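You operate a simulated robot arm through the tools that you are given. There is no shell and no other tool. Be economical: measure what you need, move in short steps, check, and stop when the job is done.

The job below is to be done with a simulated robot arm. You get a single attempt, and the scene is never put back.

TASK
Put things in order on the wooden table. At the end: the orange bottle from the wooden table stands where the black nozzle stood; the red pouch stands where the blue rolled mat stood; the white paper roll stands where the red pouch stood; the black nozzle from the wooden table stands where the white paper roll stood; the blue rolled mat from the wooden table is in the yellow bucket; whatever was shut is shut again. Leave all else as you found it, and nothing knocked over.

It is judged by the outcome, as a careful person would: the job done as asked, and still so three seconds after it is handed in. It fails if anything else is knocked over, pushed out of place, dropped, spilled or broken.

THE ROBOT
A 7-joint arm with a two-finger parallel gripper, fixed in place. Base frame: the origin is at the foot of the arm, x ahead of it, y to its left, z up; the work surface is at about z = 800. Readings come in mm, degrees, newtons and seconds.
With the tool pointing down near the work surface it reaches from about 300 to 700 mm from the base axis. Its first joint turns from -66.0 to 66.0 degrees. Payload 1.57 kg.
Tool frame: the origin (TCP) lies between the finger pads and is the grasp point; the fingertips stand 30 mm ahead of it; z points along the fingers, y is the line along which they close. Largest opening 110 mm; finger width 24, thickness 12; the body of the gripper, 48 by 112 mm, starts 78 mm behind the TCP.
Orientation is told as [roll, pitch, yaw] about the base's x, y, z axes, in that order, counted from this pose: with the fingers straight down and closing along the base's y, the tool's x points along the base's -x, its y along +y and its z along -z.

THE INTERFACE
- The arm moves only by the tool servo_tool. Its argument "deltas" is a list that holds one entry, the list of rows, each a list of 7 numbers: the finger opening in mm, from 0 to 110, then the shift along the tool's x, y, z in mm, then the turn, a rotation vector about the tool's x, y, z in degrees. In form: [[[jaw, dx, dy, dz, ax, ay, az], ...]]. A call has 1 to 8 rows; each row is the pose to reach, as a shift and turn from the pose commanded when the call began, along the tool's axes at that moment. A row lasts 0.2 s, in which the tool goes at most 50 mm and 8.6 degrees; a call with a longer step from one row to the next is refused whole, and so is a gripper value outside its range. A pose out of reach is approached as far as the arm can. The call stops where the force on the tool passes 40 N (or 10 N more than at its start, if that is more) or the arm is blocked; 0.2 s more then pass. Each finger travels about 108 mm/s and halts on what it meets, pressing with about 24 N; the grip force reading is that of the motor and also rises with nothing between the fingers. The clock runs only during rows and for 0.2 s after the last one: add rows that repeat a pose to give the fingers time. The reply holds the time, the measured pose of the TCP, the force on the tool along the base axes, the opening and the grip force, in the units named above and with some noise.
- Cameras (640 x 400 px; columns grow to the right, rows downward): "scene" is fixed at [170.5, -389.5, 1415.5]; the picture's right is [0.76, -0.65, 0.00], its down [-0.32, -0.37, -0.87] and it looks along [0.57, 0.66, -0.49] (base axes); focal length 250 px, centre (320, 200). "wrist" rides on the gripper at [-36, 0, -80] in the tool frame; the picture's right is [0.00, -1.00, 0.00], its down [0.97, 0.00, -0.24] and it looks along [0.24, 0.00, 0.97] (tool axes); focal length 218 px, centre (320, 200).
- grab_frame(camera): a new picture of that camera. No time passes.
- pixel_to_xyz(camera, pixels): for up to 12 pixels [column, row] of the newest picture of that camera ("zoom" is the newest enlarged one), the place [x, y, z] in the base frame of the surface seen there, good to about 2 mm. No time passes.
- enlarge(camera, box): a new picture of the part [left, top, right, bottom] of that camera's present view, enlarged. No time passes.
- finish_job(): hands the job in; it is judged then, once.

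Keep the steps short. Do not move on a guess: measure, check each grasp and each placing, and mend mistakes. In all there are 80 turns and 34 pictures (those below and enlarged ones count). Leave the gripper open and the arm clear of the work at the hand-in unless told otherwise, and finish with a single line.

The tools are called after "Emit:" as name(argument=value, ...) on one line, values as JSON. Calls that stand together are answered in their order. servo_tool: Moves the arm, as the interface text tells. Its arguments: {"type":"object","properties":{"deltas":{"type":"array","items":{"type":"array","items":{"type":"array","items":{"type":"number"}}}}},"required":["deltas"]} The other tools are called the same way: grab_frame (camera) takes a picture; pixel_to_xyz (camera, pixels) gives the place of the surface under pixels of a picture; enlarge (camera, box) takes an enlarged picture of a part of a camera's view; finish_job () hands the job in.

At the start:

```text
time: 0.0
tcp_pos: [329.5, -22.9, 1259.8]
ee_rot: [0.0, 0.0, 0.0]
contact_force: [-0.3, 0.0, -0.7]
width: 110.2
grasp_force: 0.1
```

scene: 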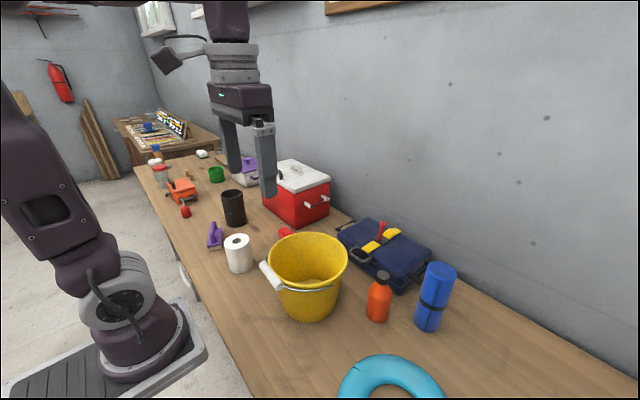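
wrist: 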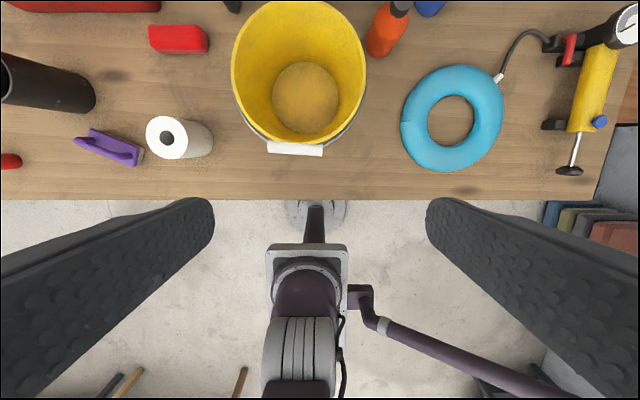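

I see the yellow bucket, the white roll, the orange bottle, the blue mat and part of the red pouch. I'll enlarge the scene to find the black nozzle and the pouch.

Emit:
enlarge(camera="scene", box=[200, 180, 480, 355])

Emit:
enlarge(camera="wrist", box=[80, 0, 460, 200])

```text
2.29 times, centred on (340, 268) of scene
```

zoom: 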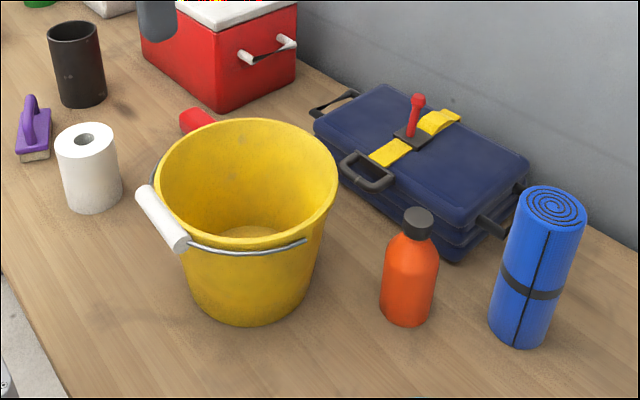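

```text
1.68 times, centred on (270, 100) of wrist
```

zoom: 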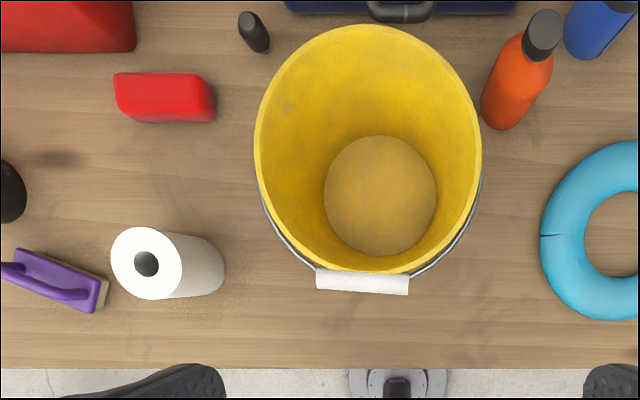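

The small black item at zoom (253,33) is probably the nozzle. I'll measure points on all five items and the bucket.

Emit:
pixel_to_xyz(camera="zoom", pixels=[[247, 18], [258, 45], [118, 95], [210, 95], [165, 80], [165, 118], [146, 264], [115, 264], [179, 264], [545, 30], [380, 195], [362, 282]])

Emit:
pixel_to_xyz(camera="scene", pixels=[[437, 270], [430, 305], [427, 328], [383, 276], [378, 300], [378, 319], [237, 243], [240, 271], [268, 250], [347, 262], [300, 233], [312, 320]])

```text
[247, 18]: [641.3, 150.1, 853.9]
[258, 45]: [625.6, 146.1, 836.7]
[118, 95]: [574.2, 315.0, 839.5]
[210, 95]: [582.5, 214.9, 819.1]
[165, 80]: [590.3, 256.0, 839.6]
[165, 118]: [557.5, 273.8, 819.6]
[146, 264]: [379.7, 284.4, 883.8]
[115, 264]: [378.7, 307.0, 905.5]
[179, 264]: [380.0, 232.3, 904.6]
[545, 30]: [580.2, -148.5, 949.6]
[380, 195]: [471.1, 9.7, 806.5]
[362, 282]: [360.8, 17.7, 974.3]
```

```text
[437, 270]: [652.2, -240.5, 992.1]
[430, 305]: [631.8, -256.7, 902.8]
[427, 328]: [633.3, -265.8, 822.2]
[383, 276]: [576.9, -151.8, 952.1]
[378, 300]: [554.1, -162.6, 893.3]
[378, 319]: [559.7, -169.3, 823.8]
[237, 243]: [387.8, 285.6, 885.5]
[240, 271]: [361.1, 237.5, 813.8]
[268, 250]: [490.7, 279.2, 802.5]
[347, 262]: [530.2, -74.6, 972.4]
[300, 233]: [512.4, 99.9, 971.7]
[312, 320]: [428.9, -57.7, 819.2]
```

The mat is at about (655,-245), the bottle at (580,-155), the nozzle at (635,148), the pouch at (575,265), the roll at (380,270) and the bucket at about (455,10). Next I'll move high over the right side to look straight down on the mat and the bottle.

Emit:
servo_tool(deltas=[[[110, -40, -25, 5, 0, 0, 0], [110, -80, -50, 10, 0, 0, 0], [110, -120, -75, 15, 0, 0, 0], [110, -160, -100, 20, 0, 0, 0], [110, -200, -125, 25, 0, 0, 0], [110, -240, -150, 30, 0, 0, 0], [110, -270, -175, 40, 0, 0, 0], [110, -270, -175, 40, 0, 0, 0]]])

Emit:
grab_frame(camera="wrist")

```text
time: 1.8
tcp_pos: [560.9, -179.2, 1210.3]
ee_rot: [0.0, 0.0, 0.0]
contact_force: [0.9, 0.1, 1.5]
width: 109.9
grasp_force: 0.1
out of reach, approached as far as the arm can: row 6, 7, 8
```

```text
29 pictures are left
```

wrist: 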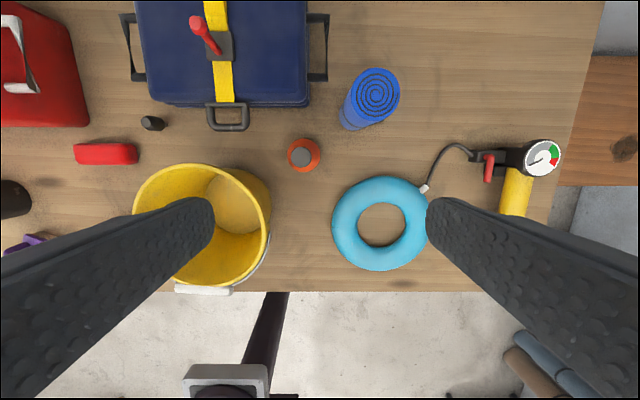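

The view is clear: mat top at (376,95), bottle cap at (302,155), case handle at (228,117) with its right handle at (322,48), and the bucket rim. I'll measure all of them.

Emit:
pixel_to_xyz(camera="wrist", pixels=[[376, 95], [376, 70], [353, 93], [398, 95], [376, 118], [345, 126], [318, 78], [228, 128], [302, 155], [290, 155], [302, 168], [316, 155]])

Emit:
pixel_to_xyz(camera="wrist", pixels=[[201, 165], [205, 286], [268, 222], [134, 210], [225, 200], [140, 123], [160, 123], [152, 117], [152, 130], [74, 153], [137, 153], [105, 143]])

Emit:
enlarge(camera="wrist", box=[60, 80, 220, 180])

```text
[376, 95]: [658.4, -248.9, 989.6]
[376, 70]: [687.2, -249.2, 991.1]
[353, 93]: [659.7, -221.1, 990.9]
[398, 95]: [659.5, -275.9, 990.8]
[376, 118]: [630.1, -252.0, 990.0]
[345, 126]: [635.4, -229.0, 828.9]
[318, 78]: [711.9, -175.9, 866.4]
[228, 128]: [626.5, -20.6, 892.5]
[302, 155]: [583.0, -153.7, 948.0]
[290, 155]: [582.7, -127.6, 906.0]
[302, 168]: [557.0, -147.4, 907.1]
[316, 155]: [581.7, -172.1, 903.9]
```

```text
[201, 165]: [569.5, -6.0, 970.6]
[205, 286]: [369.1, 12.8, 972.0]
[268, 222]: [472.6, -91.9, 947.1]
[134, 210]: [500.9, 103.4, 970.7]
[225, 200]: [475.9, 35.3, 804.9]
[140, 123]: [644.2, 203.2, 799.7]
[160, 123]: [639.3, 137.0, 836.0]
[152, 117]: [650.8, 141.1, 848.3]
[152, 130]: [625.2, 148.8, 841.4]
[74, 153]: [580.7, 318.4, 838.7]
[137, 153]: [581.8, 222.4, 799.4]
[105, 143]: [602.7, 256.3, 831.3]
```

```text
4.00 times, centred on (140, 130) of wrist
```

zoom: 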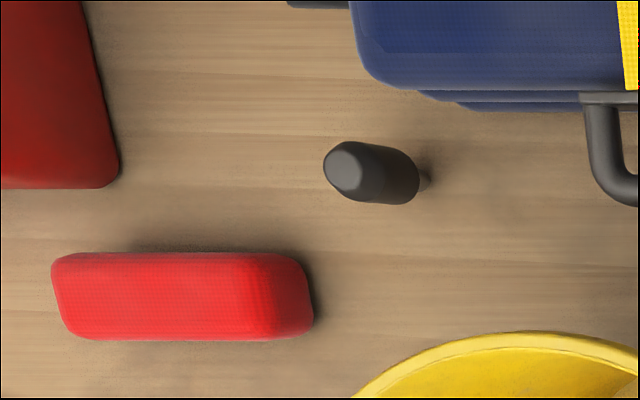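

The mat's axis is at (658,-249), top at z 990, radius about 28. That is at the limit of reach. The bucket centre is about (470,10), rim at 972 and floor at 806. Next I'll come down towards the mat, staying above its top.

Emit:
servo_tool(deltas=[[[100, 0, 0, 45, 0, 0, 0], [100, 0, 0, 90, 0, 0, 0], [100, -20, -14, 125, 0, 0, 0], [100, -50, -30, 150, 0, 0, 0], [100, -60, -41, 150, 0, 0, 0]]])

```text
time: 3.0
tcp_pos: [622.1, -222.1, 1060.9]
ee_rot: [0.0, 0.0, 0.0]
contact_force: [-0.4, 0.5, -0.1]
width: 100.0
grasp_force: 0.1
```

The command was clipped to the reachable pose, so the offsets count from the measured pose. Next I'll centre over the mat.

Emit:
servo_tool(deltas=[[[90, -36, -27, 15, 0, 0, 0], [90, -36, -27, 25, 0, 0, 0]]])

Emit:
grab_frame(camera="wrist")

```text
time: 3.6
tcp_pos: [621.7, -236.5, 1042.5]
ee_rot: [0.0, 0.0, 0.0]
contact_force: [0.2, 0.0, -0.4]
width: 90.0
grasp_force: 0.0
out of reach, approached as far as the arm can: row 1, 2
```

```text
27 pictures are left
```

wrist: 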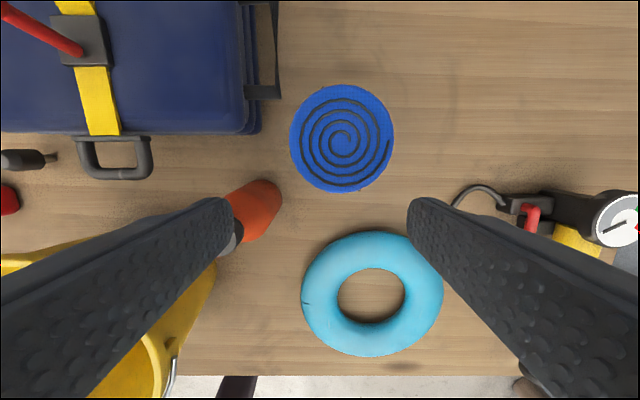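

Reach here tops out at radius 665. It should grow lower down, so I'll line up in y, descend just short of the mat between bottle and ring, then slide forward.

Emit:
servo_tool(deltas=[[[80, 18, -12.5, 10, 0, 0, 0], [80, 18, -12.5, 50, 0, 0, 0], [80, 18, -12.5, 95, 0, 0, 0], [80, 18, -12.5, 100, 0, 0, 0]]])

Emit:
servo_tool(deltas=[[[80, -20, 0, 0, 0, 0, 0], [80, -40, 0, 0, 0, 0, 0], [80, -53, 0, 0, 0, 0, 0]]])

Emit:
grab_frame(camera="wrist")

```text
time: 4.6
tcp_pos: [602.1, -249.0, 941.3]
ee_rot: [0.0, 0.0, 0.0]
contact_force: [0.2, -0.3, -0.4]
width: 79.9
grasp_force: 0.1
```

```text
time: 5.4
tcp_pos: [638.5, -242.4, 939.4]
ee_rot: [0.1, 0.5, 1.5]
contact_force: [0.1, 0.6, -0.7]
width: 79.8
grasp_force: 0.1
out of reach, approached as far as the arm can: row 2, 3
```

```text
26 pictures are left
```

wrist: 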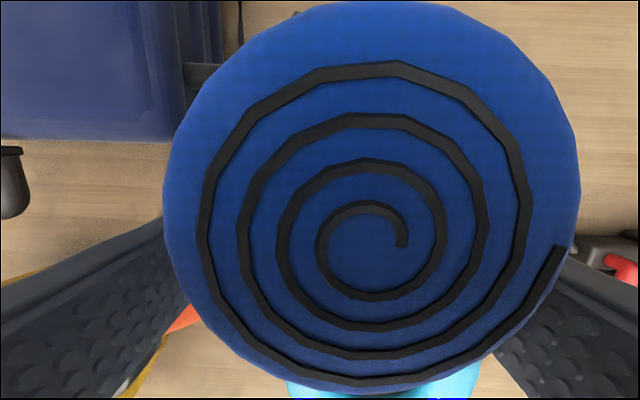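

The mat top fills the view; the tool is 20 mm short and 6 mm off in y. Leaning the fingers outward by about 12° should extend the reach. I'll tilt in place, then shift.

Emit:
servo_tool(deltas=[[[80, 0, -6.6, 0, 0, -7, 1.5], [80, 0, -6.6, 0, 0, -13, 1.5], [80, -10, -6.6, 0, 0, -14, 1.5], [80, -20, -6.6, 0, 0, -14, 1.5], [80, -20, -6.6, 0, 0, -14, 1.5]]])

```text
time: 6.6
tcp_pos: [657.8, -248.1, 939.3]
ee_rot: [0.2, -13.9, -1.6]
contact_force: [0.2, 0.7, -0.1]
width: 80.1
grasp_force: 0.1
```

Centred on the mat at (658,-248,939), tilted 14°. Next I'll close on it.

Emit:
servo_tool(deltas=[[[65, 0, 0, 0, 0, 0, 0], [50, 0, 0, 0, 0, 0, 0], [40, 0, 0, 0, 0, 0, 0], [40, 0, 0, 0, 0, 0, 0]]])

```text
time: 7.6
tcp_pos: [656.7, -248.9, 939.5]
ee_rot: [0.2, -13.9, -1.5]
contact_force: [0.3, -2.8, 1.1]
width: 62.9
grasp_force: 24.4
```

The grip holds at width 63. I'll lift it up and pull back towards the base.

Emit:
servo_tool(deltas=[[[40, -1.9, 0, -20.1, 0, 0, 0], [40, 2.5, 0, -52.1, 0, 0, 0], [40, 23.3, 0, -93.3, 0, 0, 0], [40, 50, 0, -130.8, 0, 0, 0], [40, 75.6, 0, -173.1, 0, 0, 0], [40, 101, 0, -215, 0, 0, 0]]])

Emit:
grab_frame(camera="scene")

```text
time: 9.0
tcp_pos: [508.6, -243.6, 1123.2]
ee_rot: [0.1, -14.0, -1.5]
contact_force: [0.1, -0.5, -1.3]
width: 63.1
grasp_force: 23.7
```

```text
25 pictures are left
```

scene: 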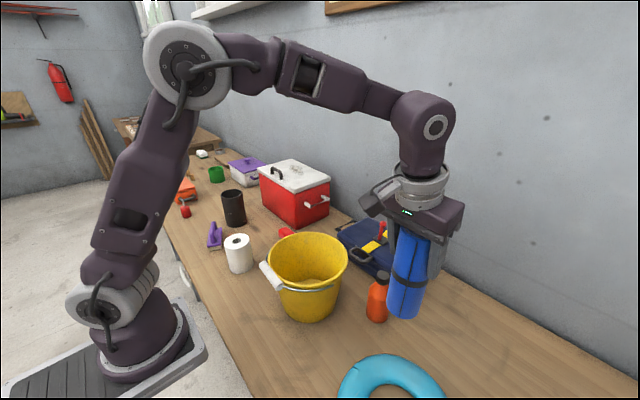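

The mat hangs clear and vertical in the scene view. I'll carry it at z 1160 (bottom at 1021, rim at 972) to above the bucket's centre.

Emit:
servo_tool(deltas=[[[40, 10, 8, -40, 0, 0, 0], [40, 15, 50, -47, 0, 0, 0], [40, 19, 92, -47, 0, 0, 0], [40, 23, 134, -47, 0, 0, 0], [40, 27, 176, -47, 0, 0, 0], [40, 31, 218, -47, 0, 0, 0], [40, 34.8, 252, -47, 0, 0, 0], [40, 34.8, 252, -47, 0, 0, 0]]])

Emit:
grab_frame(camera="wrist")

Emit:
grab_frame(camera="scene")

```text
time: 10.8
tcp_pos: [469.0, 8.2, 1159.1]
ee_rot: [0.3, -14.1, -1.5]
contact_force: [0.1, -0.6, -2.2]
width: 63.2
grasp_force: 24.1
```

```text
24 pictures are left
```

wrist: 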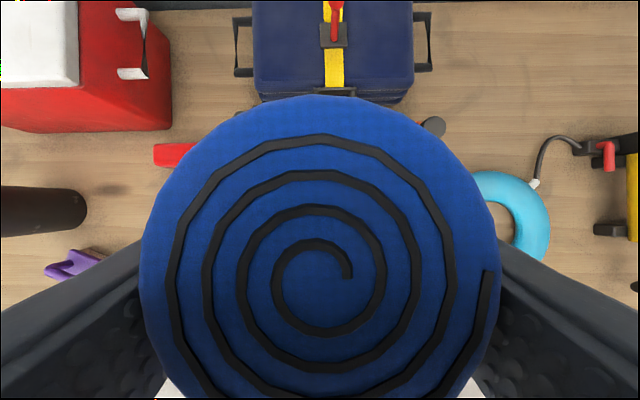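

```text
23 pictures are left
```

scene: 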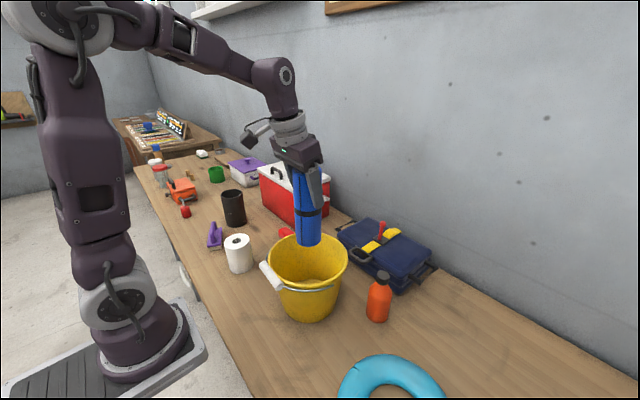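

The mat is centred over the bucket, whose rim circle fits centre (467,8), R 102. I'll lower 205 mm straight down, to just above the floor.

Emit:
servo_tool(deltas=[[[40, 10.4, 0, 41.4, 0, 0, 0], [40, 20.8, 0, 82.8, 0, 0, 0], [40, 31.2, 0, 124.2, 0, 0, 0], [40, 40.2, 0, 161.4, 0, 0, 0], [40, 46.8, 0, 187.8, 0, 0, 0], [40, 49.6, 0, 198.9, 0, 0, 0]]])

```text
time: 12.2
tcp_pos: [470.7, 8.4, 953.0]
ee_rot: [0.2, -14.0, -1.5]
contact_force: [0.3, 0.1, -2.0]
width: 62.9
grasp_force: 23.9
```

Now at z 953 with no contact. The floor should be about 8 mm lower, so I'll lower in small steps, watching the force.

Emit:
servo_tool(deltas=[[[40, 0.9, 0, 3.4, 0, 0, 0], [40, 1.5, 0, 5.8, 0, 0, 0], [40, 1.9, 0, 7.5, 0, 0, 0]]])

```text
time: 13.0
tcp_pos: [470.9, 7.2, 947.5]
ee_rot: [0.2, -13.9, -1.4]
contact_force: [-1.2, 0.6, -2.5]
width: 63.3
grasp_force: 23.6
```

Emit:
servo_tool(deltas=[[[40, 0.5, 0, 2, 0, 0, 0], [40, 1, 0, 4, 0, 0, 0]]])

```text
time: 13.6
tcp_pos: [470.3, 8.0, 944.4]
ee_rot: [0.2, -14.0, -1.6]
contact_force: [-5.7, -0.6, 19.6]
width: 63.1
grasp_force: 24.3
```

Contact at 19.6 N up: the mat is standing on the bucket floor. I'll ease up 1 mm, open wide slowly, then retract along the tool axis.

Emit:
servo_tool(deltas=[[[60, 0, 0, -1, 0, 0, 0], [70, 0, 0, -1, 0, 0, 0], [84, 0, 0, -1, 0, 0, 0], [84, 0, 0, -1, 0, 0, 0]]])

Emit:
grab_frame(camera="wrist")

```text
time: 14.6
tcp_pos: [470.9, 8.6, 945.2]
ee_rot: [0.1, -14.0, -1.5]
contact_force: [0.0, -0.1, 0.2]
width: 83.9
grasp_force: 0.0
```

```text
22 pictures are left
```

wrist: 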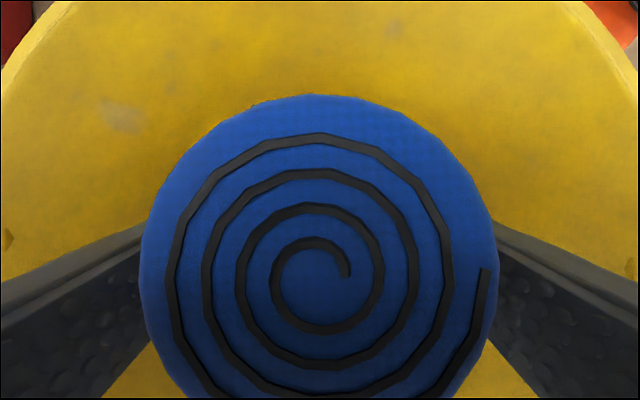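

The mat is released and standing in the bucket. I'll retract straight up, then straighten the tool.

Emit:
servo_tool(deltas=[[[84, -11, 0, -44, 0, 0, 0], [84, -22, 0, -88, 0, 0, 0], [84, -33, 0, -132, 0, 0, 0], [84, -36.3, 0, -145.5, 0, 7, 0], [84, -36.3, 0, -145.5, 0, 14, 0], [84, -36.3, 0, -145.5, 0, 14, 0]]])

```text
time: 16.0
tcp_pos: [468.1, 7.0, 1093.3]
ee_rot: [0.2, 0.2, -1.3]
contact_force: [0.1, 0.0, 1.0]
width: 84.0
grasp_force: 0.1
```

Next I'll move above the pouch at z 1050 while turning the gripper towards yaw 90, so it can grip the pouch's short side.

Emit:
servo_tool(deltas=[[[84, -14, 33, 0, 0, 0, -8.5], [84, -28, 66, 0, 0, 0, -17], [84, -42, 99, 0, 0, 0, -25.5], [84, -56, 132, 0, 0, 0, -34], [84, -70, 165, 10, 0, 0, -42.5], [84, -84, 198, 20, 0, 0, -51], [84, -98, 231, 30, 0, 0, -59.5], [84, -108, 263, 43, 0, 0, -68]]])

Emit:
servo_tool(deltas=[[[84, 0, 0, 0, 0, 0, -8.5], [84, 0, 0, 0, 0, 0, -17], [84, 0, 0, 0, 0, 0, -23.3], [84, 0, 0, 0, 0, 0, -23.3]]])

Emit:
grab_frame(camera="wrist")

```text
time: 17.8
tcp_pos: [584.3, 268.9, 1054.0]
ee_rot: [0.2, -0.2, 66.7]
contact_force: [0.8, -0.4, -0.1]
width: 84.0
grasp_force: 0.1
```

```text
time: 18.8
tcp_pos: [585.0, 269.0, 1052.5]
ee_rot: [0.0, -0.3, 90.0]
contact_force: [0.9, 0.8, -0.2]
width: 84.1
grasp_force: 0.0
```

```text
21 pictures are left
```

wrist: 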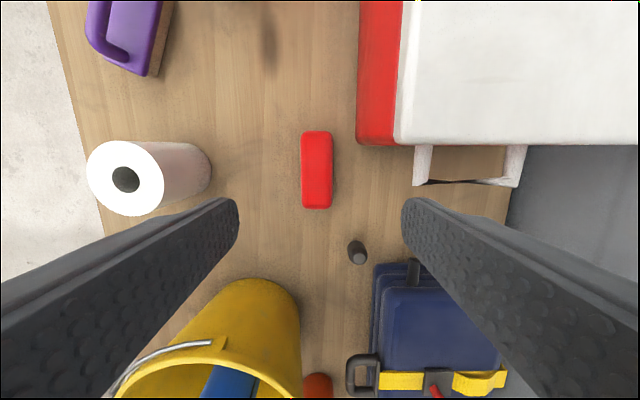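

The pouch is at (317,170) with a good view of the roll and nozzle too. I'll measure their edges.

Emit:
pixel_to_xyz(camera="wrist", pixels=[[304, 150], [330, 150], [304, 190], [330, 190], [317, 133], [317, 206], [345, 170], [358, 252], [350, 245], [366, 258], [390, 150], [430, 183]])

Emit:
pixel_to_xyz(camera="wrist", pixels=[[126, 179], [126, 144], [126, 213], [90, 179], [161, 179], [208, 165], [208, 150], [190, 190], [380, 290], [370, 260], [350, 370], [270, 290]])

```text
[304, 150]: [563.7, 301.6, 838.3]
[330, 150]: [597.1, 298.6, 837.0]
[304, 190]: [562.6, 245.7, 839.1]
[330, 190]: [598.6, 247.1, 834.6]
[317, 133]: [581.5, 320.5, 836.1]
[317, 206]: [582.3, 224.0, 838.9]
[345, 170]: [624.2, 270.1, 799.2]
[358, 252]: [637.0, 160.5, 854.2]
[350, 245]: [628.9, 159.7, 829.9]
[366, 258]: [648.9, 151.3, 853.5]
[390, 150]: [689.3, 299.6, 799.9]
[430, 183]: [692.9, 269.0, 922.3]
```

```text
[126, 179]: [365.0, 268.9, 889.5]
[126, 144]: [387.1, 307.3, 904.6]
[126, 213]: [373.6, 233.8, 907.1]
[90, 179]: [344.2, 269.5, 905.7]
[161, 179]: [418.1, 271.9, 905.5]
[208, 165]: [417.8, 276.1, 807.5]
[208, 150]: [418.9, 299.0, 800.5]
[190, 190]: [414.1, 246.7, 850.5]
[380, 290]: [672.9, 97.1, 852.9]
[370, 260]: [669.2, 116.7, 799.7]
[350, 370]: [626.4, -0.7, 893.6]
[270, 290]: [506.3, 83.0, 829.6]
```

The pouch is centred at (581,272) with its top at 840. The fingertips extend 30 mm past the TCP, so I'll descend to TCP z 835, first to 860.

Emit:
servo_tool(deltas=[[[84, -3, 4, 45, 0, 0, 0], [84, -3, 4, 90, 0, 0, 0], [84, -3, 4, 135, 0, 0, 0], [84, -3, 4, 180, 0, 0, 0], [84, -3, 4, 192, 0, 0, 0]]])

Emit:
grab_frame(camera="wrist")

```text
time: 20.0
tcp_pos: [581.3, 270.9, 859.1]
ee_rot: [0.0, -0.1, 89.9]
contact_force: [-0.2, -0.5, 0.4]
width: 84.0
grasp_force: 0.1
```

```text
20 pictures are left
```

wrist: 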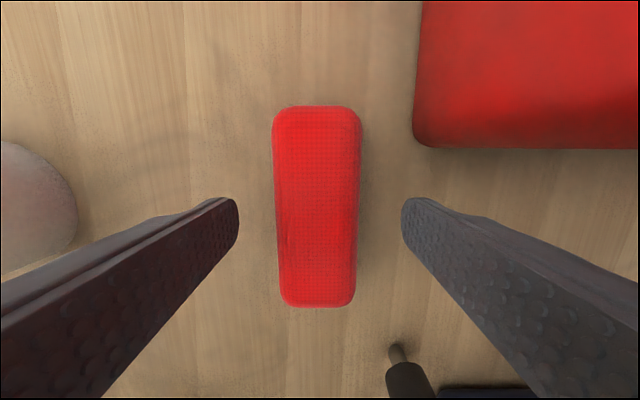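

The pouch sits centred between the fingers. I'll go down 24 mm and close.

Emit:
servo_tool(deltas=[[[84, 0, 0, 15, 0, 0, 0], [84, 0, 0, 24, 0, 0, 0], [60, 0, 0, 24, 0, 0, 0], [40, 0, 0, 24, 0, 0, 0], [30, 0, 0, 24, 0, 0, 0], [30, 0, 0, 24, 0, 0, 0]]])

```text
time: 21.4
tcp_pos: [581.4, 271.7, 836.7]
ee_rot: [0.0, -0.2, 89.9]
contact_force: [0.7, -0.4, 0.5]
width: 44.5
grasp_force: 23.6
```

Gripped at width 44.5. I'll lift straight up to z 1050.

Emit:
servo_tool(deltas=[[[30, 0, 0, -20, 0, 0, 0], [30, 0, 0, -65, 0, 0, 0], [30, 0, 0, -110, 0, 0, 0], [30, 0, 0, -155, 0, 0, 0], [30, 0, 0, -200, 0, 0, 0], [30, 4, 15, -215, 0, 0, 0]]])

```text
time: 22.8
tcp_pos: [566.6, 267.2, 1050.7]
ee_rot: [0.0, -0.3, 89.9]
contact_force: [-0.8, 0.1, -0.3]
width: 29.9
grasp_force: 0.1
```

The width fell to 29.9 with no grip force, so the pouch slipped out. I'll look where it is.

Emit:
grab_frame(camera="wrist")

```text
19 pictures are left
```

wrist: 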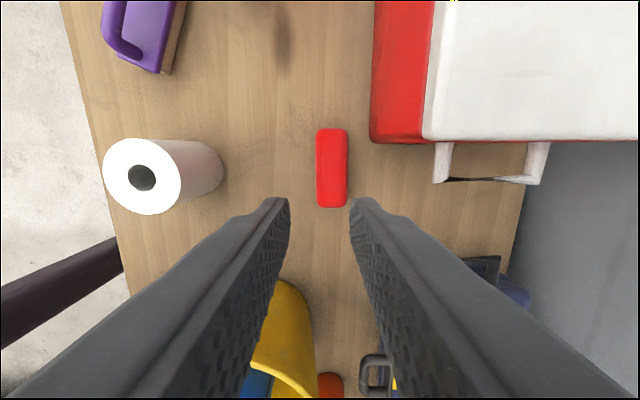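

The pouch is still on the table at (332,168). I'll measure it again.

Emit:
pixel_to_xyz(camera="wrist", pixels=[[319, 150], [345, 150], [319, 190], [345, 190], [332, 131], [332, 206], [332, 168], [317, 168], [348, 168]])

Emit:
enlarge(camera="wrist", box=[280, 110, 400, 220])

```text
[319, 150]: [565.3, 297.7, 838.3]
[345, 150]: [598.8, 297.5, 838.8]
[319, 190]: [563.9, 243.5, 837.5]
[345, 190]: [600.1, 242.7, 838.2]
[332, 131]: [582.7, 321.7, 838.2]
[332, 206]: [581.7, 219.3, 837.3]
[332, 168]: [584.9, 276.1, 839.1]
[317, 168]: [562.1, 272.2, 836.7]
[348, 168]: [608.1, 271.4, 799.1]
```

```text
3.64 times, centred on (340, 165) of wrist
```

zoom: 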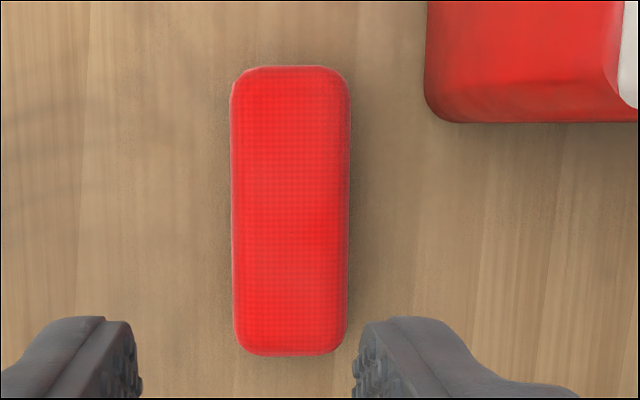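

The pouch has not moved; its centre is (582,271). I'll regrip lower (tips near the table) and lift slowly.

Emit:
servo_tool(deltas=[[[84, -4, -15, 15, 0, 0, 0], [84, -4, -15, 60, 0, 0, 0], [84, -4, -15, 105, 0, 0, 0], [84, -4, -15, 150, 0, 0, 0], [84, -4, -15, 190, 0, 0, 0], [84, -4, -15, 212, 0, 0, 0], [84, -4, -15, 218, 0, 0, 0]]])

Emit:
servo_tool(deltas=[[[60, 0, 0, 0, 0, 0, 0], [30, 0, 0, 0, 0, 0, 0], [10, 0, 0, 0, 0, 0, 0], [10, 0, 0, 0, 0, 0, 0], [10, 0, 0, -2, 0, 0, 0], [10, 0, 0, -5, 0, 0, 0], [10, 0, 0, -9, 0, 0, 0]]])

```text
time: 24.4
tcp_pos: [579.8, 272.2, 831.9]
ee_rot: [0.0, -0.2, 89.9]
contact_force: [0.1, -0.4, -0.2]
width: 84.0
grasp_force: 0.0
```

```text
time: 26.0
tcp_pos: [580.4, 270.9, 842.4]
ee_rot: [0.0, -0.2, 89.8]
contact_force: [-0.2, 0.9, -1.2]
width: 44.4
grasp_force: 24.4
```

Emit:
servo_tool(deltas=[[[10, 0, 0, -6, 0, 0, 0], [10, 0, 0, -12, 0, 0, 0], [10, 0, 0, -18, 0, 0, 0]]])

Emit:
grab_frame(camera="wrist")

```text
time: 26.8
tcp_pos: [580.3, 270.8, 861.4]
ee_rot: [-0.1, -0.2, 89.8]
contact_force: [-0.2, 0.0, -0.8]
width: 44.7
grasp_force: 23.8
```

```text
17 pictures are left
```

wrist: 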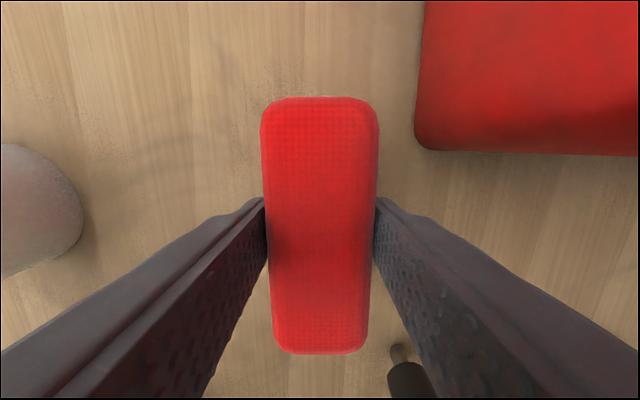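

It is lifted now (it looks 258 px long against 201 on the table). I'll continue up at 25 mm per row.

Emit:
servo_tool(deltas=[[[10, 0, 0, -20, 0, 0, 0], [10, 0, 0, -45, 0, 0, 0], [10, 0, 0, -70, 0, 0, 0], [10, 0, 0, -95, 0, 0, 0], [10, 0, 0, -120, 0, 0, 0], [10, 0, 5, -145, 0, 0, 0], [10, 0, 15, -170, 0, 0, 0], [10, 0, 25, -185, 0, 0, 0]]])

```text
time: 28.6
tcp_pos: [555.1, 270.7, 1045.2]
ee_rot: [0.0, -0.2, 90.0]
contact_force: [0.5, -0.4, -0.6]
width: 44.7
grasp_force: 23.9
```

Still held. I'll carry it sideways at z 1045 along x≈556, clear of the mat top (996) and the bottle (948).

Emit:
servo_tool(deltas=[[[10, 15, 0, 0, 0, 0, 0], [10, 45, 0, 0, 0, 0, 0], [10, 80, 0, 0, 0, 0, 0], [10, 120, 0, 0, 0, 0, 0], [10, 160, 0, 0, 0, 0, 0], [10, 200, 0, 0, 0, 0, 0], [10, 235, 0, 0, 0, 0, 0], [10, 260, 0, 0, 0, 0, 0]]])

Emit:
servo_tool(deltas=[[[10, 15, 0, 0, 0, 0, 0], [10, 45, 0, 0, 0, 0, 0], [10, 80, 0, 0, 0, 0, 0], [10, 120, 0, 0, 0, 0, 0], [10, 160, 0, 0, 0, 0, 0], [10, 200, 0, 0, 0, 0, 0], [10, 235, 0, 0, 0, 0, 0], [10, 260, 0, 0, 0, 0, 0]]])

```text
time: 30.4
tcp_pos: [555.1, 12.7, 1044.4]
ee_rot: [0.0, -0.2, 89.9]
contact_force: [0.3, -0.3, -1.9]
width: 44.7
grasp_force: 23.8
```

```text
time: 32.2
tcp_pos: [553.3, -248.4, 1043.7]
ee_rot: [-0.1, -0.2, 89.9]
contact_force: [0.5, -0.1, -1.0]
width: 44.8
grasp_force: 24.0
```

Next I'll descend towards the mat's old place while leaning the tool 6° outward for reach.

Emit:
servo_tool(deltas=[[[10, 0, -10, 25, 0, 0, 0], [10, 0, -25, 60, 0, 0, 0], [10, 0, -45, 95, 0, 0, 0], [10, 0, -62, 130, 0, 0, 0], [10, 0, -75, 155, 3, 0, 0], [10, 0, -90, 165, 6, 0, 0], [10, 0, -105, 170, 6, 0, 0], [10, 0, -105, 170, 6, 0, 0]]])

Emit:
grab_frame(camera="wrist")

```text
time: 34.0
tcp_pos: [659.1, -247.8, 874.2]
ee_rot: [-6.1, -0.1, 89.9]
contact_force: [0.6, 0.0, -0.9]
width: 44.4
grasp_force: 23.8
```

```text
16 pictures are left
```

wrist: 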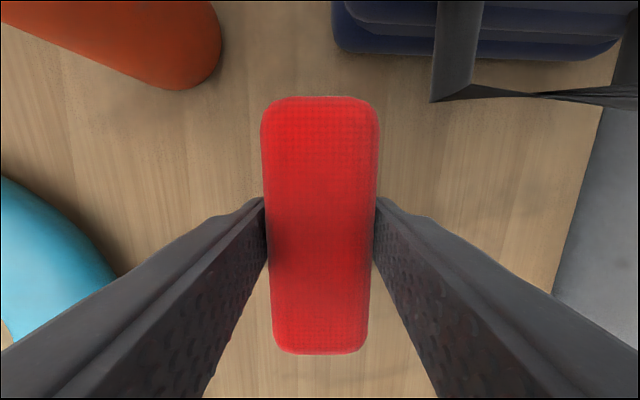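

The place is free and the pouch is aligned over it. I'll lower 36 mm, then feel for contact.

Emit:
servo_tool(deltas=[[[10, 1, 2.5, 18, 0, 0, 0], [10, 1, 4.2, 31, 0, 0, 0], [10, 1, 4.8, 36, 0, 0, 0], [10, 1, 5.1, 38.5, 0, 0, 0]]])

```text
time: 35.0
tcp_pos: [659.0, -249.7, 835.0]
ee_rot: [-6.0, -0.1, 89.9]
contact_force: [-1.9, -0.8, 1.5]
width: 44.8
grasp_force: 23.9
```

It is just touching. I'll settle 1 mm, then open only to 54, because the leaning lower finger is near the table, rising slightly.

Emit:
servo_tool(deltas=[[[10, 0, 0.1, 1, 0, 0, 0], [48, 0, 0.1, 1, 0, 0, 0], [52, 0, 0, 0, 0, 0, 0], [56, 0, -0.3, -3, 0, 0, 0], [58, 0, -0.6, -6, 0, 0, 0]]])

Emit:
servo_tool(deltas=[[[58, 0, -2, -15, 0, 0, 0], [62, 0, -4, -35, 0, 0, 0], [70, 0, -7, -65, 0, 0, 0], [80, 0, 0, -105, 0, 0, 0]]])

Emit:
grab_frame(camera="wrist")

```text
time: 36.2
tcp_pos: [657.2, -248.8, 841.4]
ee_rot: [-6.0, -0.2, 89.8]
contact_force: [0.0, -0.4, -0.6]
width: 58.0
grasp_force: 0.1
```

```text
time: 37.2
tcp_pos: [644.6, -250.9, 945.7]
ee_rot: [-6.0, -0.2, 89.8]
contact_force: [0.5, 0.3, -0.4]
width: 80.1
grasp_force: 0.1
```

```text
15 pictures are left
```

wrist: 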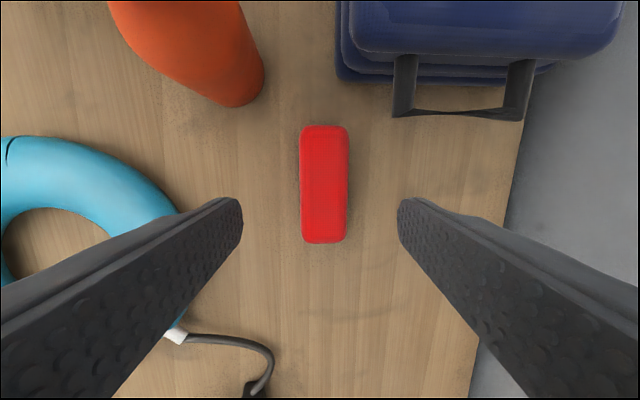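

Emit:
pixel_to_xyz(camera="wrist", pixels=[[324, 130], [324, 240], [303, 185], [345, 185], [324, 185]])

```text
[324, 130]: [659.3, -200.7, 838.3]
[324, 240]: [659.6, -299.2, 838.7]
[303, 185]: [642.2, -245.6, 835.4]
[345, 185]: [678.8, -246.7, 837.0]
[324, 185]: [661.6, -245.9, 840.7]
```

The pouch rests at (660,-250) against the mat's (658,-249), which is good. Next is the white roll at (381,270), top 905. I'll rise, straighten, and fly there at z 1060.

Emit:
servo_tool(deltas=[[[90, 0, 18, -31, -1.5, 0, 0], [90, 0, 36, -62, -3, 0, 0], [90, 0, 54, -93, -4.5, 0, 0], [90, 0, 72.5, -123.3, -6, 0, 0]]])

Emit:
servo_tool(deltas=[[[90, -43, 15, 0, 0, 0, 0], [90, -87, 30, 0, 0, 0, 0], [90, -130, 45, 0, 0, 0, 0], [90, -173, 60, 0, 0, 0, 0], [90, -217, 75, 0, 0, 0, 0], [90, -260, 90, 0, 0, 0, 0], [90, -303, 105, 0, 0, 0, 0], [90, -347, 119, 0, 0, 0, 0]]])

Emit:
servo_tool(deltas=[[[90, -43, 15, 0, 0, 0, 0], [90, -87, 30, 0, 0, 0, 0], [90, -130, 45, 0, 0, 0, 0], [90, -174, 60, 0, 0, 0, 0], [90, -174, 60, 0, 0, 0, 0]]])

Emit:
grab_frame(camera="wrist")

```text
time: 38.2
tcp_pos: [560.5, -249.0, 1060.9]
ee_rot: [0.0, -0.2, 89.8]
contact_force: [0.7, 0.1, -0.5]
width: 90.2
grasp_force: 0.0
```

```text
time: 40.0
tcp_pos: [444.2, 97.8, 1062.4]
ee_rot: [-0.1, -0.2, 89.9]
contact_force: [-0.4, 0.4, -0.2]
width: 90.0
grasp_force: 0.1
```

```text
time: 41.2
tcp_pos: [383.8, 270.5, 1062.5]
ee_rot: [0.0, -0.2, 89.9]
contact_force: [0.9, 1.0, -0.2]
width: 89.9
grasp_force: 0.0
```

```text
14 pictures are left
```

wrist: 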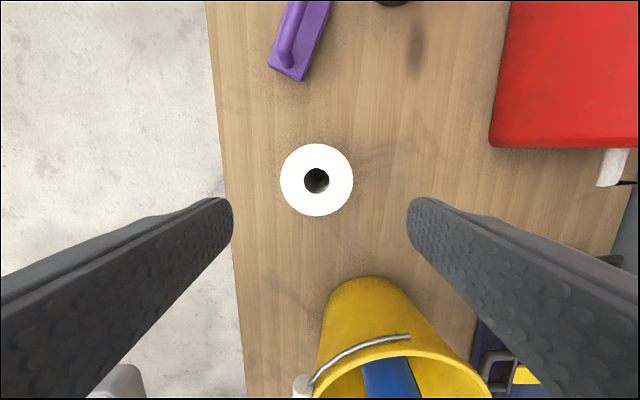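

Emit:
pixel_to_xyz(camera="wrist", pixels=[[283, 179], [350, 179], [316, 147], [316, 213], [385, 360], [395, 385]])

```text
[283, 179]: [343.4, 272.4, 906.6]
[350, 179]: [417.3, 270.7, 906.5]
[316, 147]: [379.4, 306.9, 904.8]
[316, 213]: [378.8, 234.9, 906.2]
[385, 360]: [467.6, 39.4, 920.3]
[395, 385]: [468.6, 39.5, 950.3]
```

The roll is centred at (380,271), radius 37. The mat in the bucket also measures vertical. I'll descend around the roll to z 858.

Emit:
servo_tool(deltas=[[[98, 0, 3.6, 45, 0, 0, 0], [98, 0, 3.6, 90, 0, 0, 0], [98, 0, 3.6, 135, 0, 0, 0], [98, 0, 3.6, 175, 0, 0, 0], [98, 0, 3.6, 204, 0, 0, 0], [98, 0, 3.6, 204, 0, 0, 0]]])

Emit:
servo_tool(deltas=[[[80, 0, 0, 0, 0, 0, 0], [60, 0, 0, 0, 0, 0, 0], [40, 0, 0, 0, 0, 0, 0], [40, 0, 0, 0, 0, 0, 0], [40, 0, 0, -5, 0, 0, 0], [40, 0, 0, -15, 0, 0, 0], [40, 0, 0, -30, 0, 0, 0]]])

```text
time: 42.6
tcp_pos: [379.7, 271.5, 860.4]
ee_rot: [0.0, -0.2, 89.9]
contact_force: [0.8, -0.1, 0.0]
width: 97.9
grasp_force: 0.1
```

```text
time: 44.2
tcp_pos: [380.9, 270.1, 889.0]
ee_rot: [-0.1, -0.3, 90.0]
contact_force: [0.0, -0.1, -0.6]
width: 76.8
grasp_force: 24.0
```

Held and lifted. I'll carry it straight along x to the pouch's old place; nothing stands between.

Emit:
servo_tool(deltas=[[[40, 0, -15, -8, 0, 0, 0], [40, 0, -45, -10, 0, 0, 0], [40, 0, -80, -10, 0, 0, 0], [40, 0, -115, -10, 0, 0, 0], [40, 0, -150, -10, 0, 0, 0], [40, 0, -180, -10, 0, 0, 0], [40, 0, -201, -8, 0, 0, 0], [40, 0, -201, 0, 0, 0, 0]]])

Emit:
grab_frame(camera="scene")

```text
time: 46.0
tcp_pos: [581.5, 271.5, 888.4]
ee_rot: [0.0, -0.2, 89.8]
contact_force: [-0.9, -0.1, -1.2]
width: 77.3
grasp_force: 24.1
```

```text
13 pictures are left
```

scene: 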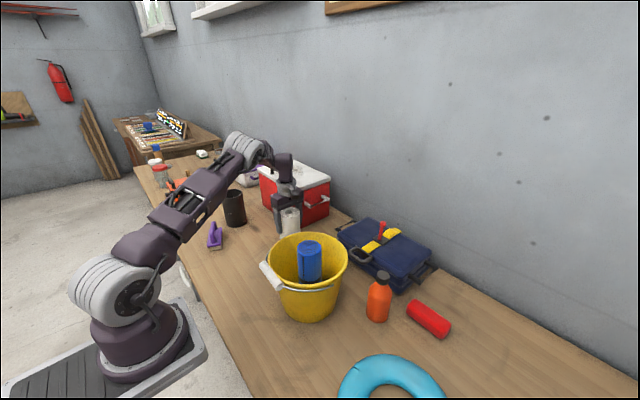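

The roll is held over its goal, the mat stands in the bucket and the pouch lies in the mat's place. I'll lower until contact.

Emit:
servo_tool(deltas=[[[40, 0, 0, 15, 0, 0, 0], [40, 0, 0, 24, 0, 0, 0], [40, 0, 0, 28, 0, 0, 0], [40, 0, 0, 30, 0, 0, 0]]])

```text
time: 47.0
tcp_pos: [583.3, 273.3, 860.5]
ee_rot: [-0.2, -0.3, 89.9]
contact_force: [-3.0, -1.8, 21.5]
width: 77.0
grasp_force: 23.7
```

Contact at 21 N up, so it stands on the table. I'll ease off, open and rise clear.

Emit:
servo_tool(deltas=[[[70, 0, 0, -1, 0, 0, 0], [85, 0, 0, -1, 0, 0, 0], [98, 0, 0, -1, 0, 0, 0], [98, 0, 0, -20, 0, 0, 0], [98, 0, 0, -60, 0, 0, 0], [98, 0, 0, -105, 0, 0, 0], [98, 0, 0, -150, 0, 0, 0]]])

Emit:
grab_frame(camera="wrist")

```text
time: 48.6
tcp_pos: [580.2, 272.1, 1009.5]
ee_rot: [-0.1, -0.1, 90.0]
contact_force: [0.7, -0.4, 0.5]
width: 97.8
grasp_force: 0.1
```

```text
12 pictures are left
```

wrist: 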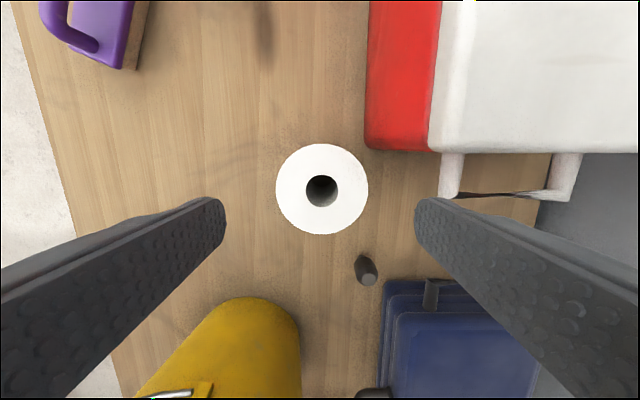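

The roll stands upright. I'll zoom in on the nozzle at (366,270) and measure both.

Emit:
enlarge(camera="wrist", box=[316, 230, 416, 310])

Emit:
pixel_to_xyz(camera="wrist", pixels=[[280, 189], [364, 189], [321, 147], [321, 230], [360, 260], [366, 282], [372, 268], [356, 268], [384, 290]])

```text
5.00 times, centred on (366, 270) of wrist
```

zoom: 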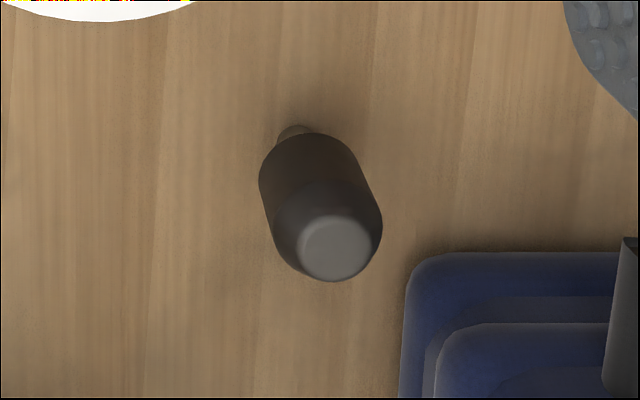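

```text
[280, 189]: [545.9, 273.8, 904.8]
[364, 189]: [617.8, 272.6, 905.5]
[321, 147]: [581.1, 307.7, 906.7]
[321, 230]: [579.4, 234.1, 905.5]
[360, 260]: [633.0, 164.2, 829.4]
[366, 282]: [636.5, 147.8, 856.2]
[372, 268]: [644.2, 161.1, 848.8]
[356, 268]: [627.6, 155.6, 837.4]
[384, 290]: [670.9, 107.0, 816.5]
```

Emit:
pixel_to_xyz(camera="zoom", pixels=[[337, 247], [303, 250], [370, 250], [337, 278], [337, 217], [262, 180], [310, 180], [360, 180], [293, 130], [280, 138], [325, 200], [385, 245]])

```text
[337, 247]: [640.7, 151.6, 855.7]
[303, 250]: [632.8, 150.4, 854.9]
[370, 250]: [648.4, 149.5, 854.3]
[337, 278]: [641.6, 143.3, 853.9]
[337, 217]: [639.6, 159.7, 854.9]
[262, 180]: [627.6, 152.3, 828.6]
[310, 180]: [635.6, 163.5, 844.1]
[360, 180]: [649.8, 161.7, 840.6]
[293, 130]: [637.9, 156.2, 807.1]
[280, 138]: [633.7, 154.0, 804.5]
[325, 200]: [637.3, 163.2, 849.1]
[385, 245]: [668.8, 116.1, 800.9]
```

The roll is at (581,271), which is good. The nozzle axis is about (640,151), radius 13, top 856, on a narrow stem. I'll check the case handle's clearance for the finger.

Emit:
pixel_to_xyz(camera="wrist", pixels=[[430, 281], [425, 290], [438, 282], [430, 300], [420, 295], [382, 285], [445, 283]])

```text
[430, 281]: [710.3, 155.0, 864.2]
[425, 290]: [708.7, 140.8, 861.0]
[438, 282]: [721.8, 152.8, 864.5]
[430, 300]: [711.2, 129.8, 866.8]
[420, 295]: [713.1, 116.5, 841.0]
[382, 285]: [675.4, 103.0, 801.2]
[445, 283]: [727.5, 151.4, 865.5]
```

The handle starts at x 705, so a finger reaching 677 is clear. I'll move above the nozzle with the jaw at 50.

Emit:
servo_tool(deltas=[[[70, 40, -20, 0, 0, 0, 0], [50, 80, -40, 0, 0, 0, 0], [50, 121, -60, 10, 0, 0, 0], [50, 121, -60, 50, 0, 0, 0], [50, 121, -60, 80, 0, 0, 0], [50, 121, -60, 90, 0, 0, 0]]])

Emit:
grab_frame(camera="wrist")

```text
time: 50.0
tcp_pos: [640.3, 150.0, 917.2]
ee_rot: [0.0, -0.2, 90.0]
contact_force: [0.4, -0.3, -0.3]
width: 50.2
grasp_force: 0.0
```

```text
10 pictures are left
```

wrist: 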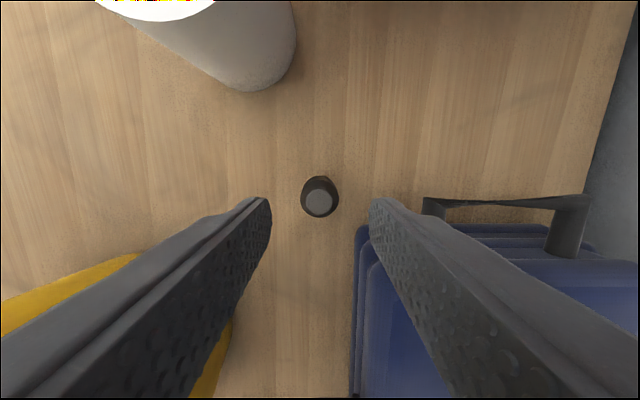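

Emit:
pixel_to_xyz(camera="wrist", pixels=[[319, 204], [319, 214], [305, 195], [334, 195], [319, 178]])

```text
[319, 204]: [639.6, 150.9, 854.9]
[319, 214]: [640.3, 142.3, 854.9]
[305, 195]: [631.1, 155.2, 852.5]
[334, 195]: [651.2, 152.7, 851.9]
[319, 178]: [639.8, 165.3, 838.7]
```

The nozzle axis is at (640,151), aligned with the TCP. I'll descend to z 835 and close.

Emit:
servo_tool(deltas=[[[50, -1, 0, 40, 0, 0, 0], [50, -1, 0, 70, 0, 0, 0], [50, -1, 0, 82, 0, 0, 0], [50, -1, 0, 82, 0, 0, 0]]])

Emit:
servo_tool(deltas=[[[38, 0, 0, 0, 0, 0, 0], [28, 0, 0, 0, 0, 0, 0], [15, 0, 0, 0, 0, 0, 0], [5, 0, 0, 0, 0, 0, 0], [5, 0, 0, -3, 0, 0, 0], [5, 0, 0, -10, 0, 0, 0], [5, 0, 0, -25, 0, 0, 0]]])

Emit:
grab_frame(camera="wrist")

```text
time: 51.0
tcp_pos: [640.9, 152.5, 833.2]
ee_rot: [0.0, -0.2, 89.9]
contact_force: [-0.6, 0.3, 0.5]
width: 49.9
grasp_force: 0.0
```

```text
time: 52.6
tcp_pos: [640.7, 152.3, 860.8]
ee_rot: [0.0, -0.3, 89.8]
contact_force: [-0.2, -0.3, 0.3]
width: 26.6
grasp_force: 23.7
```

```text
9 pictures are left
```

wrist: 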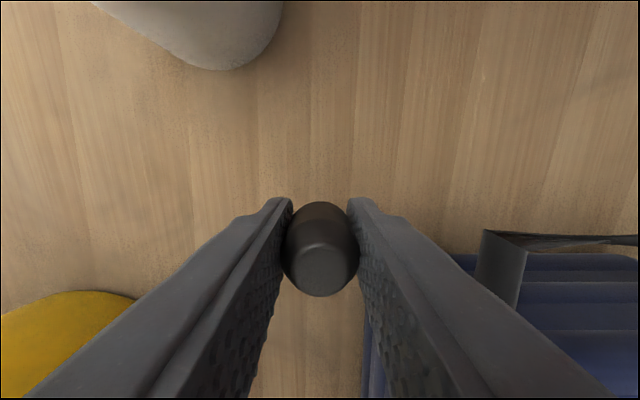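

The nozzle is held upright, width 26.6. I'll lift 100 mm and carry it to (380,271).

Emit:
servo_tool(deltas=[[[5, 0, 0, -35, 0, 0, 0], [5, 0, 0, -75, 0, 0, 0], [5, -10, 20, -100, 0, 0, 0], [5, -28, 60, -100, 0, 0, 0], [5, -47, 102, -100, 0, 0, 0], [5, -66, 144, -100, 0, 0, 0], [5, -85, 186, -100, 0, 0, 0], [5, -102, 222, -100, 0, 0, 0]]])

Emit:
servo_tool(deltas=[[[5, -10, 25, 20, 0, 0, 0], [5, -17, 38.5, 60, 0, 0, 0], [5, -17, 38.5, 90, 0, 0, 0], [5, -17, 38.5, 105, 0, 0, 0], [5, -17, 38.5, 115, 0, 0, 0]]])

```text
time: 54.4
tcp_pos: [417.9, 254.9, 959.0]
ee_rot: [-0.1, -0.2, 89.7]
contact_force: [0.6, 0.4, 0.3]
width: 26.5
grasp_force: 23.9
```

```text
time: 55.6
tcp_pos: [381.9, 273.0, 846.7]
ee_rot: [0.0, -0.1, 89.8]
contact_force: [-0.4, 0.2, -0.4]
width: 26.7
grasp_force: 23.9
```

Now at z 846 over the roll's old place with the nozzle bottom about 11 mm up. I'll correct 1–2 mm and lower gently until touch.

Emit:
servo_tool(deltas=[[[5, 1, 1.5, 5, 0, 0, 0], [5, 1, 1.5, 8, 0, 0, 0], [5, 1, 1.5, 9.5, 0, 0, 0], [5, 1, 1.5, 10.5, 0, 0, 0]]])

```text
time: 56.6
tcp_pos: [379.7, 270.7, 837.0]
ee_rot: [0.0, -0.2, 89.9]
contact_force: [-0.9, 0.5, -0.6]
width: 26.4
grasp_force: 23.7
```

Emit:
servo_tool(deltas=[[[5, 0, 0, 1, 0, 0, 0], [5, 0, 0, 2, 0, 0, 0]]])

```text
time: 57.2
tcp_pos: [379.6, 271.5, 834.7]
ee_rot: [0.0, -0.2, 90.0]
contact_force: [0.5, 0.1, -0.3]
width: 26.7
grasp_force: 24.0
```

Emit:
servo_tool(deltas=[[[5, 0, 0, 0.7, 0, 0, 0], [5, 0, 0, 1.4, 0, 0, 0]]])

```text
time: 57.8
tcp_pos: [379.9, 270.8, 834.1]
ee_rot: [-0.1, -0.3, 89.9]
contact_force: [-1.9, -1.9, 20.4]
width: 26.7
grasp_force: 24.1
```

Contact at 20 N. I'll ease up 0.7 mm, then open in small steps.

Emit:
servo_tool(deltas=[[[5, 0, 0, -0.7, 0, 0, 0], [26, 0, 0, -0.7, 0, 0, 0], [29, 0, 0, -0.7, 0, 0, 0], [34, 0, 0, -0.7, 0, 0, 0], [42, 0, 0, -0.7, 0, 0, 0], [54, 0, 0, -0.7, 0, 0, 0], [54, 0, 0, -0.7, 0, 0, 0]]])

Emit:
grab_frame(camera="wrist")

```text
time: 59.4
tcp_pos: [380.4, 270.6, 832.6]
ee_rot: [-0.1, -0.1, 89.9]
contact_force: [1.1, 0.1, 0.4]
width: 53.9
grasp_force: 0.0
```

```text
8 pictures are left
```

wrist: 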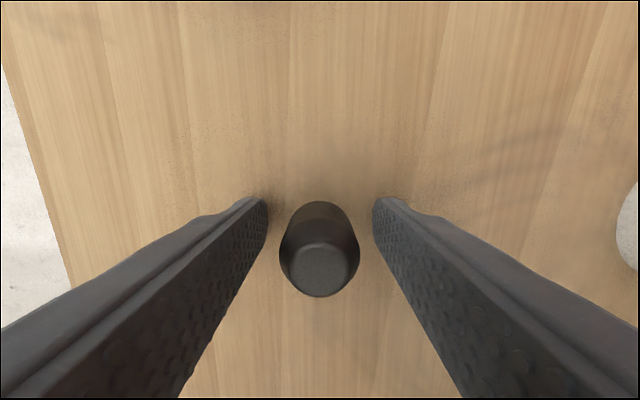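

The nozzle stands free. I'll rise to z 1060 and fly above the bottle at (582,-152).

Emit:
servo_tool(deltas=[[[54, 0, 0, -15, 0, 0, 0], [54, 0, 0, -55, 0, 0, 0], [60, 0, 0, -100, 0, 0, 0], [74, 0, 0, -145, 0, 0, 0], [84, 0, 0, -190, 0, 0, 0], [84, 0, 0, -228, 0, 0, 0]]])

Emit:
servo_tool(deltas=[[[84, 42, -20, 0, 0, 0, 0], [84, 85, -40, 0, 0, 0, 0], [84, 128, -60, 0, 0, 0, 0], [84, 171, -81, 0, 0, 0, 0], [84, 214, -102, 0, 0, 0, 0], [84, 257, -123, 0, 0, 0, 0], [84, 300, -144, 0, 0, 0, 0], [84, 343, -165, 0, 0, 0, 0]]])

Emit:
servo_tool(deltas=[[[84, 40, -18, 0, 0, 0, 0], [84, 80, -37, 0, 0, 0, 0], [84, 80, -37, 10, 0, 0, 0]]])

Emit:
grab_frame(camera="wrist")

```text
time: 60.8
tcp_pos: [379.9, 269.8, 1063.0]
ee_rot: [0.0, -0.2, 89.9]
contact_force: [0.0, 0.1, 0.2]
width: 84.1
grasp_force: 0.1
```

```text
time: 62.6
tcp_pos: [543.6, -76.7, 1057.6]
ee_rot: [0.0, -0.2, 89.9]
contact_force: [0.6, -0.1, 0.3]
width: 83.9
grasp_force: 0.0
```

```text
time: 63.4
tcp_pos: [579.7, -155.4, 1049.4]
ee_rot: [-0.1, -0.2, 89.9]
contact_force: [-0.2, 0.3, 0.4]
width: 84.1
grasp_force: 0.1
```

```text
7 pictures are left
```

wrist: 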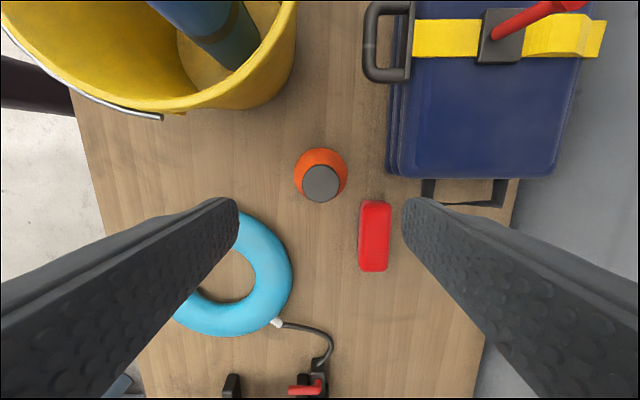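

Emit:
pixel_to_xyz(camera="wrist", pixels=[[321, 183], [303, 183], [339, 183], [321, 166], [321, 200], [296, 175], [346, 175], [321, 150]])

```text
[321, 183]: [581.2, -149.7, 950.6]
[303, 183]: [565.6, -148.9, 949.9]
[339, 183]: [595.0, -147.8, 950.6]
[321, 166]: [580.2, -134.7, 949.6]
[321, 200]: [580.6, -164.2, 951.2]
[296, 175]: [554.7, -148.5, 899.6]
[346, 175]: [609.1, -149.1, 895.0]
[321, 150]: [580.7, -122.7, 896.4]
```

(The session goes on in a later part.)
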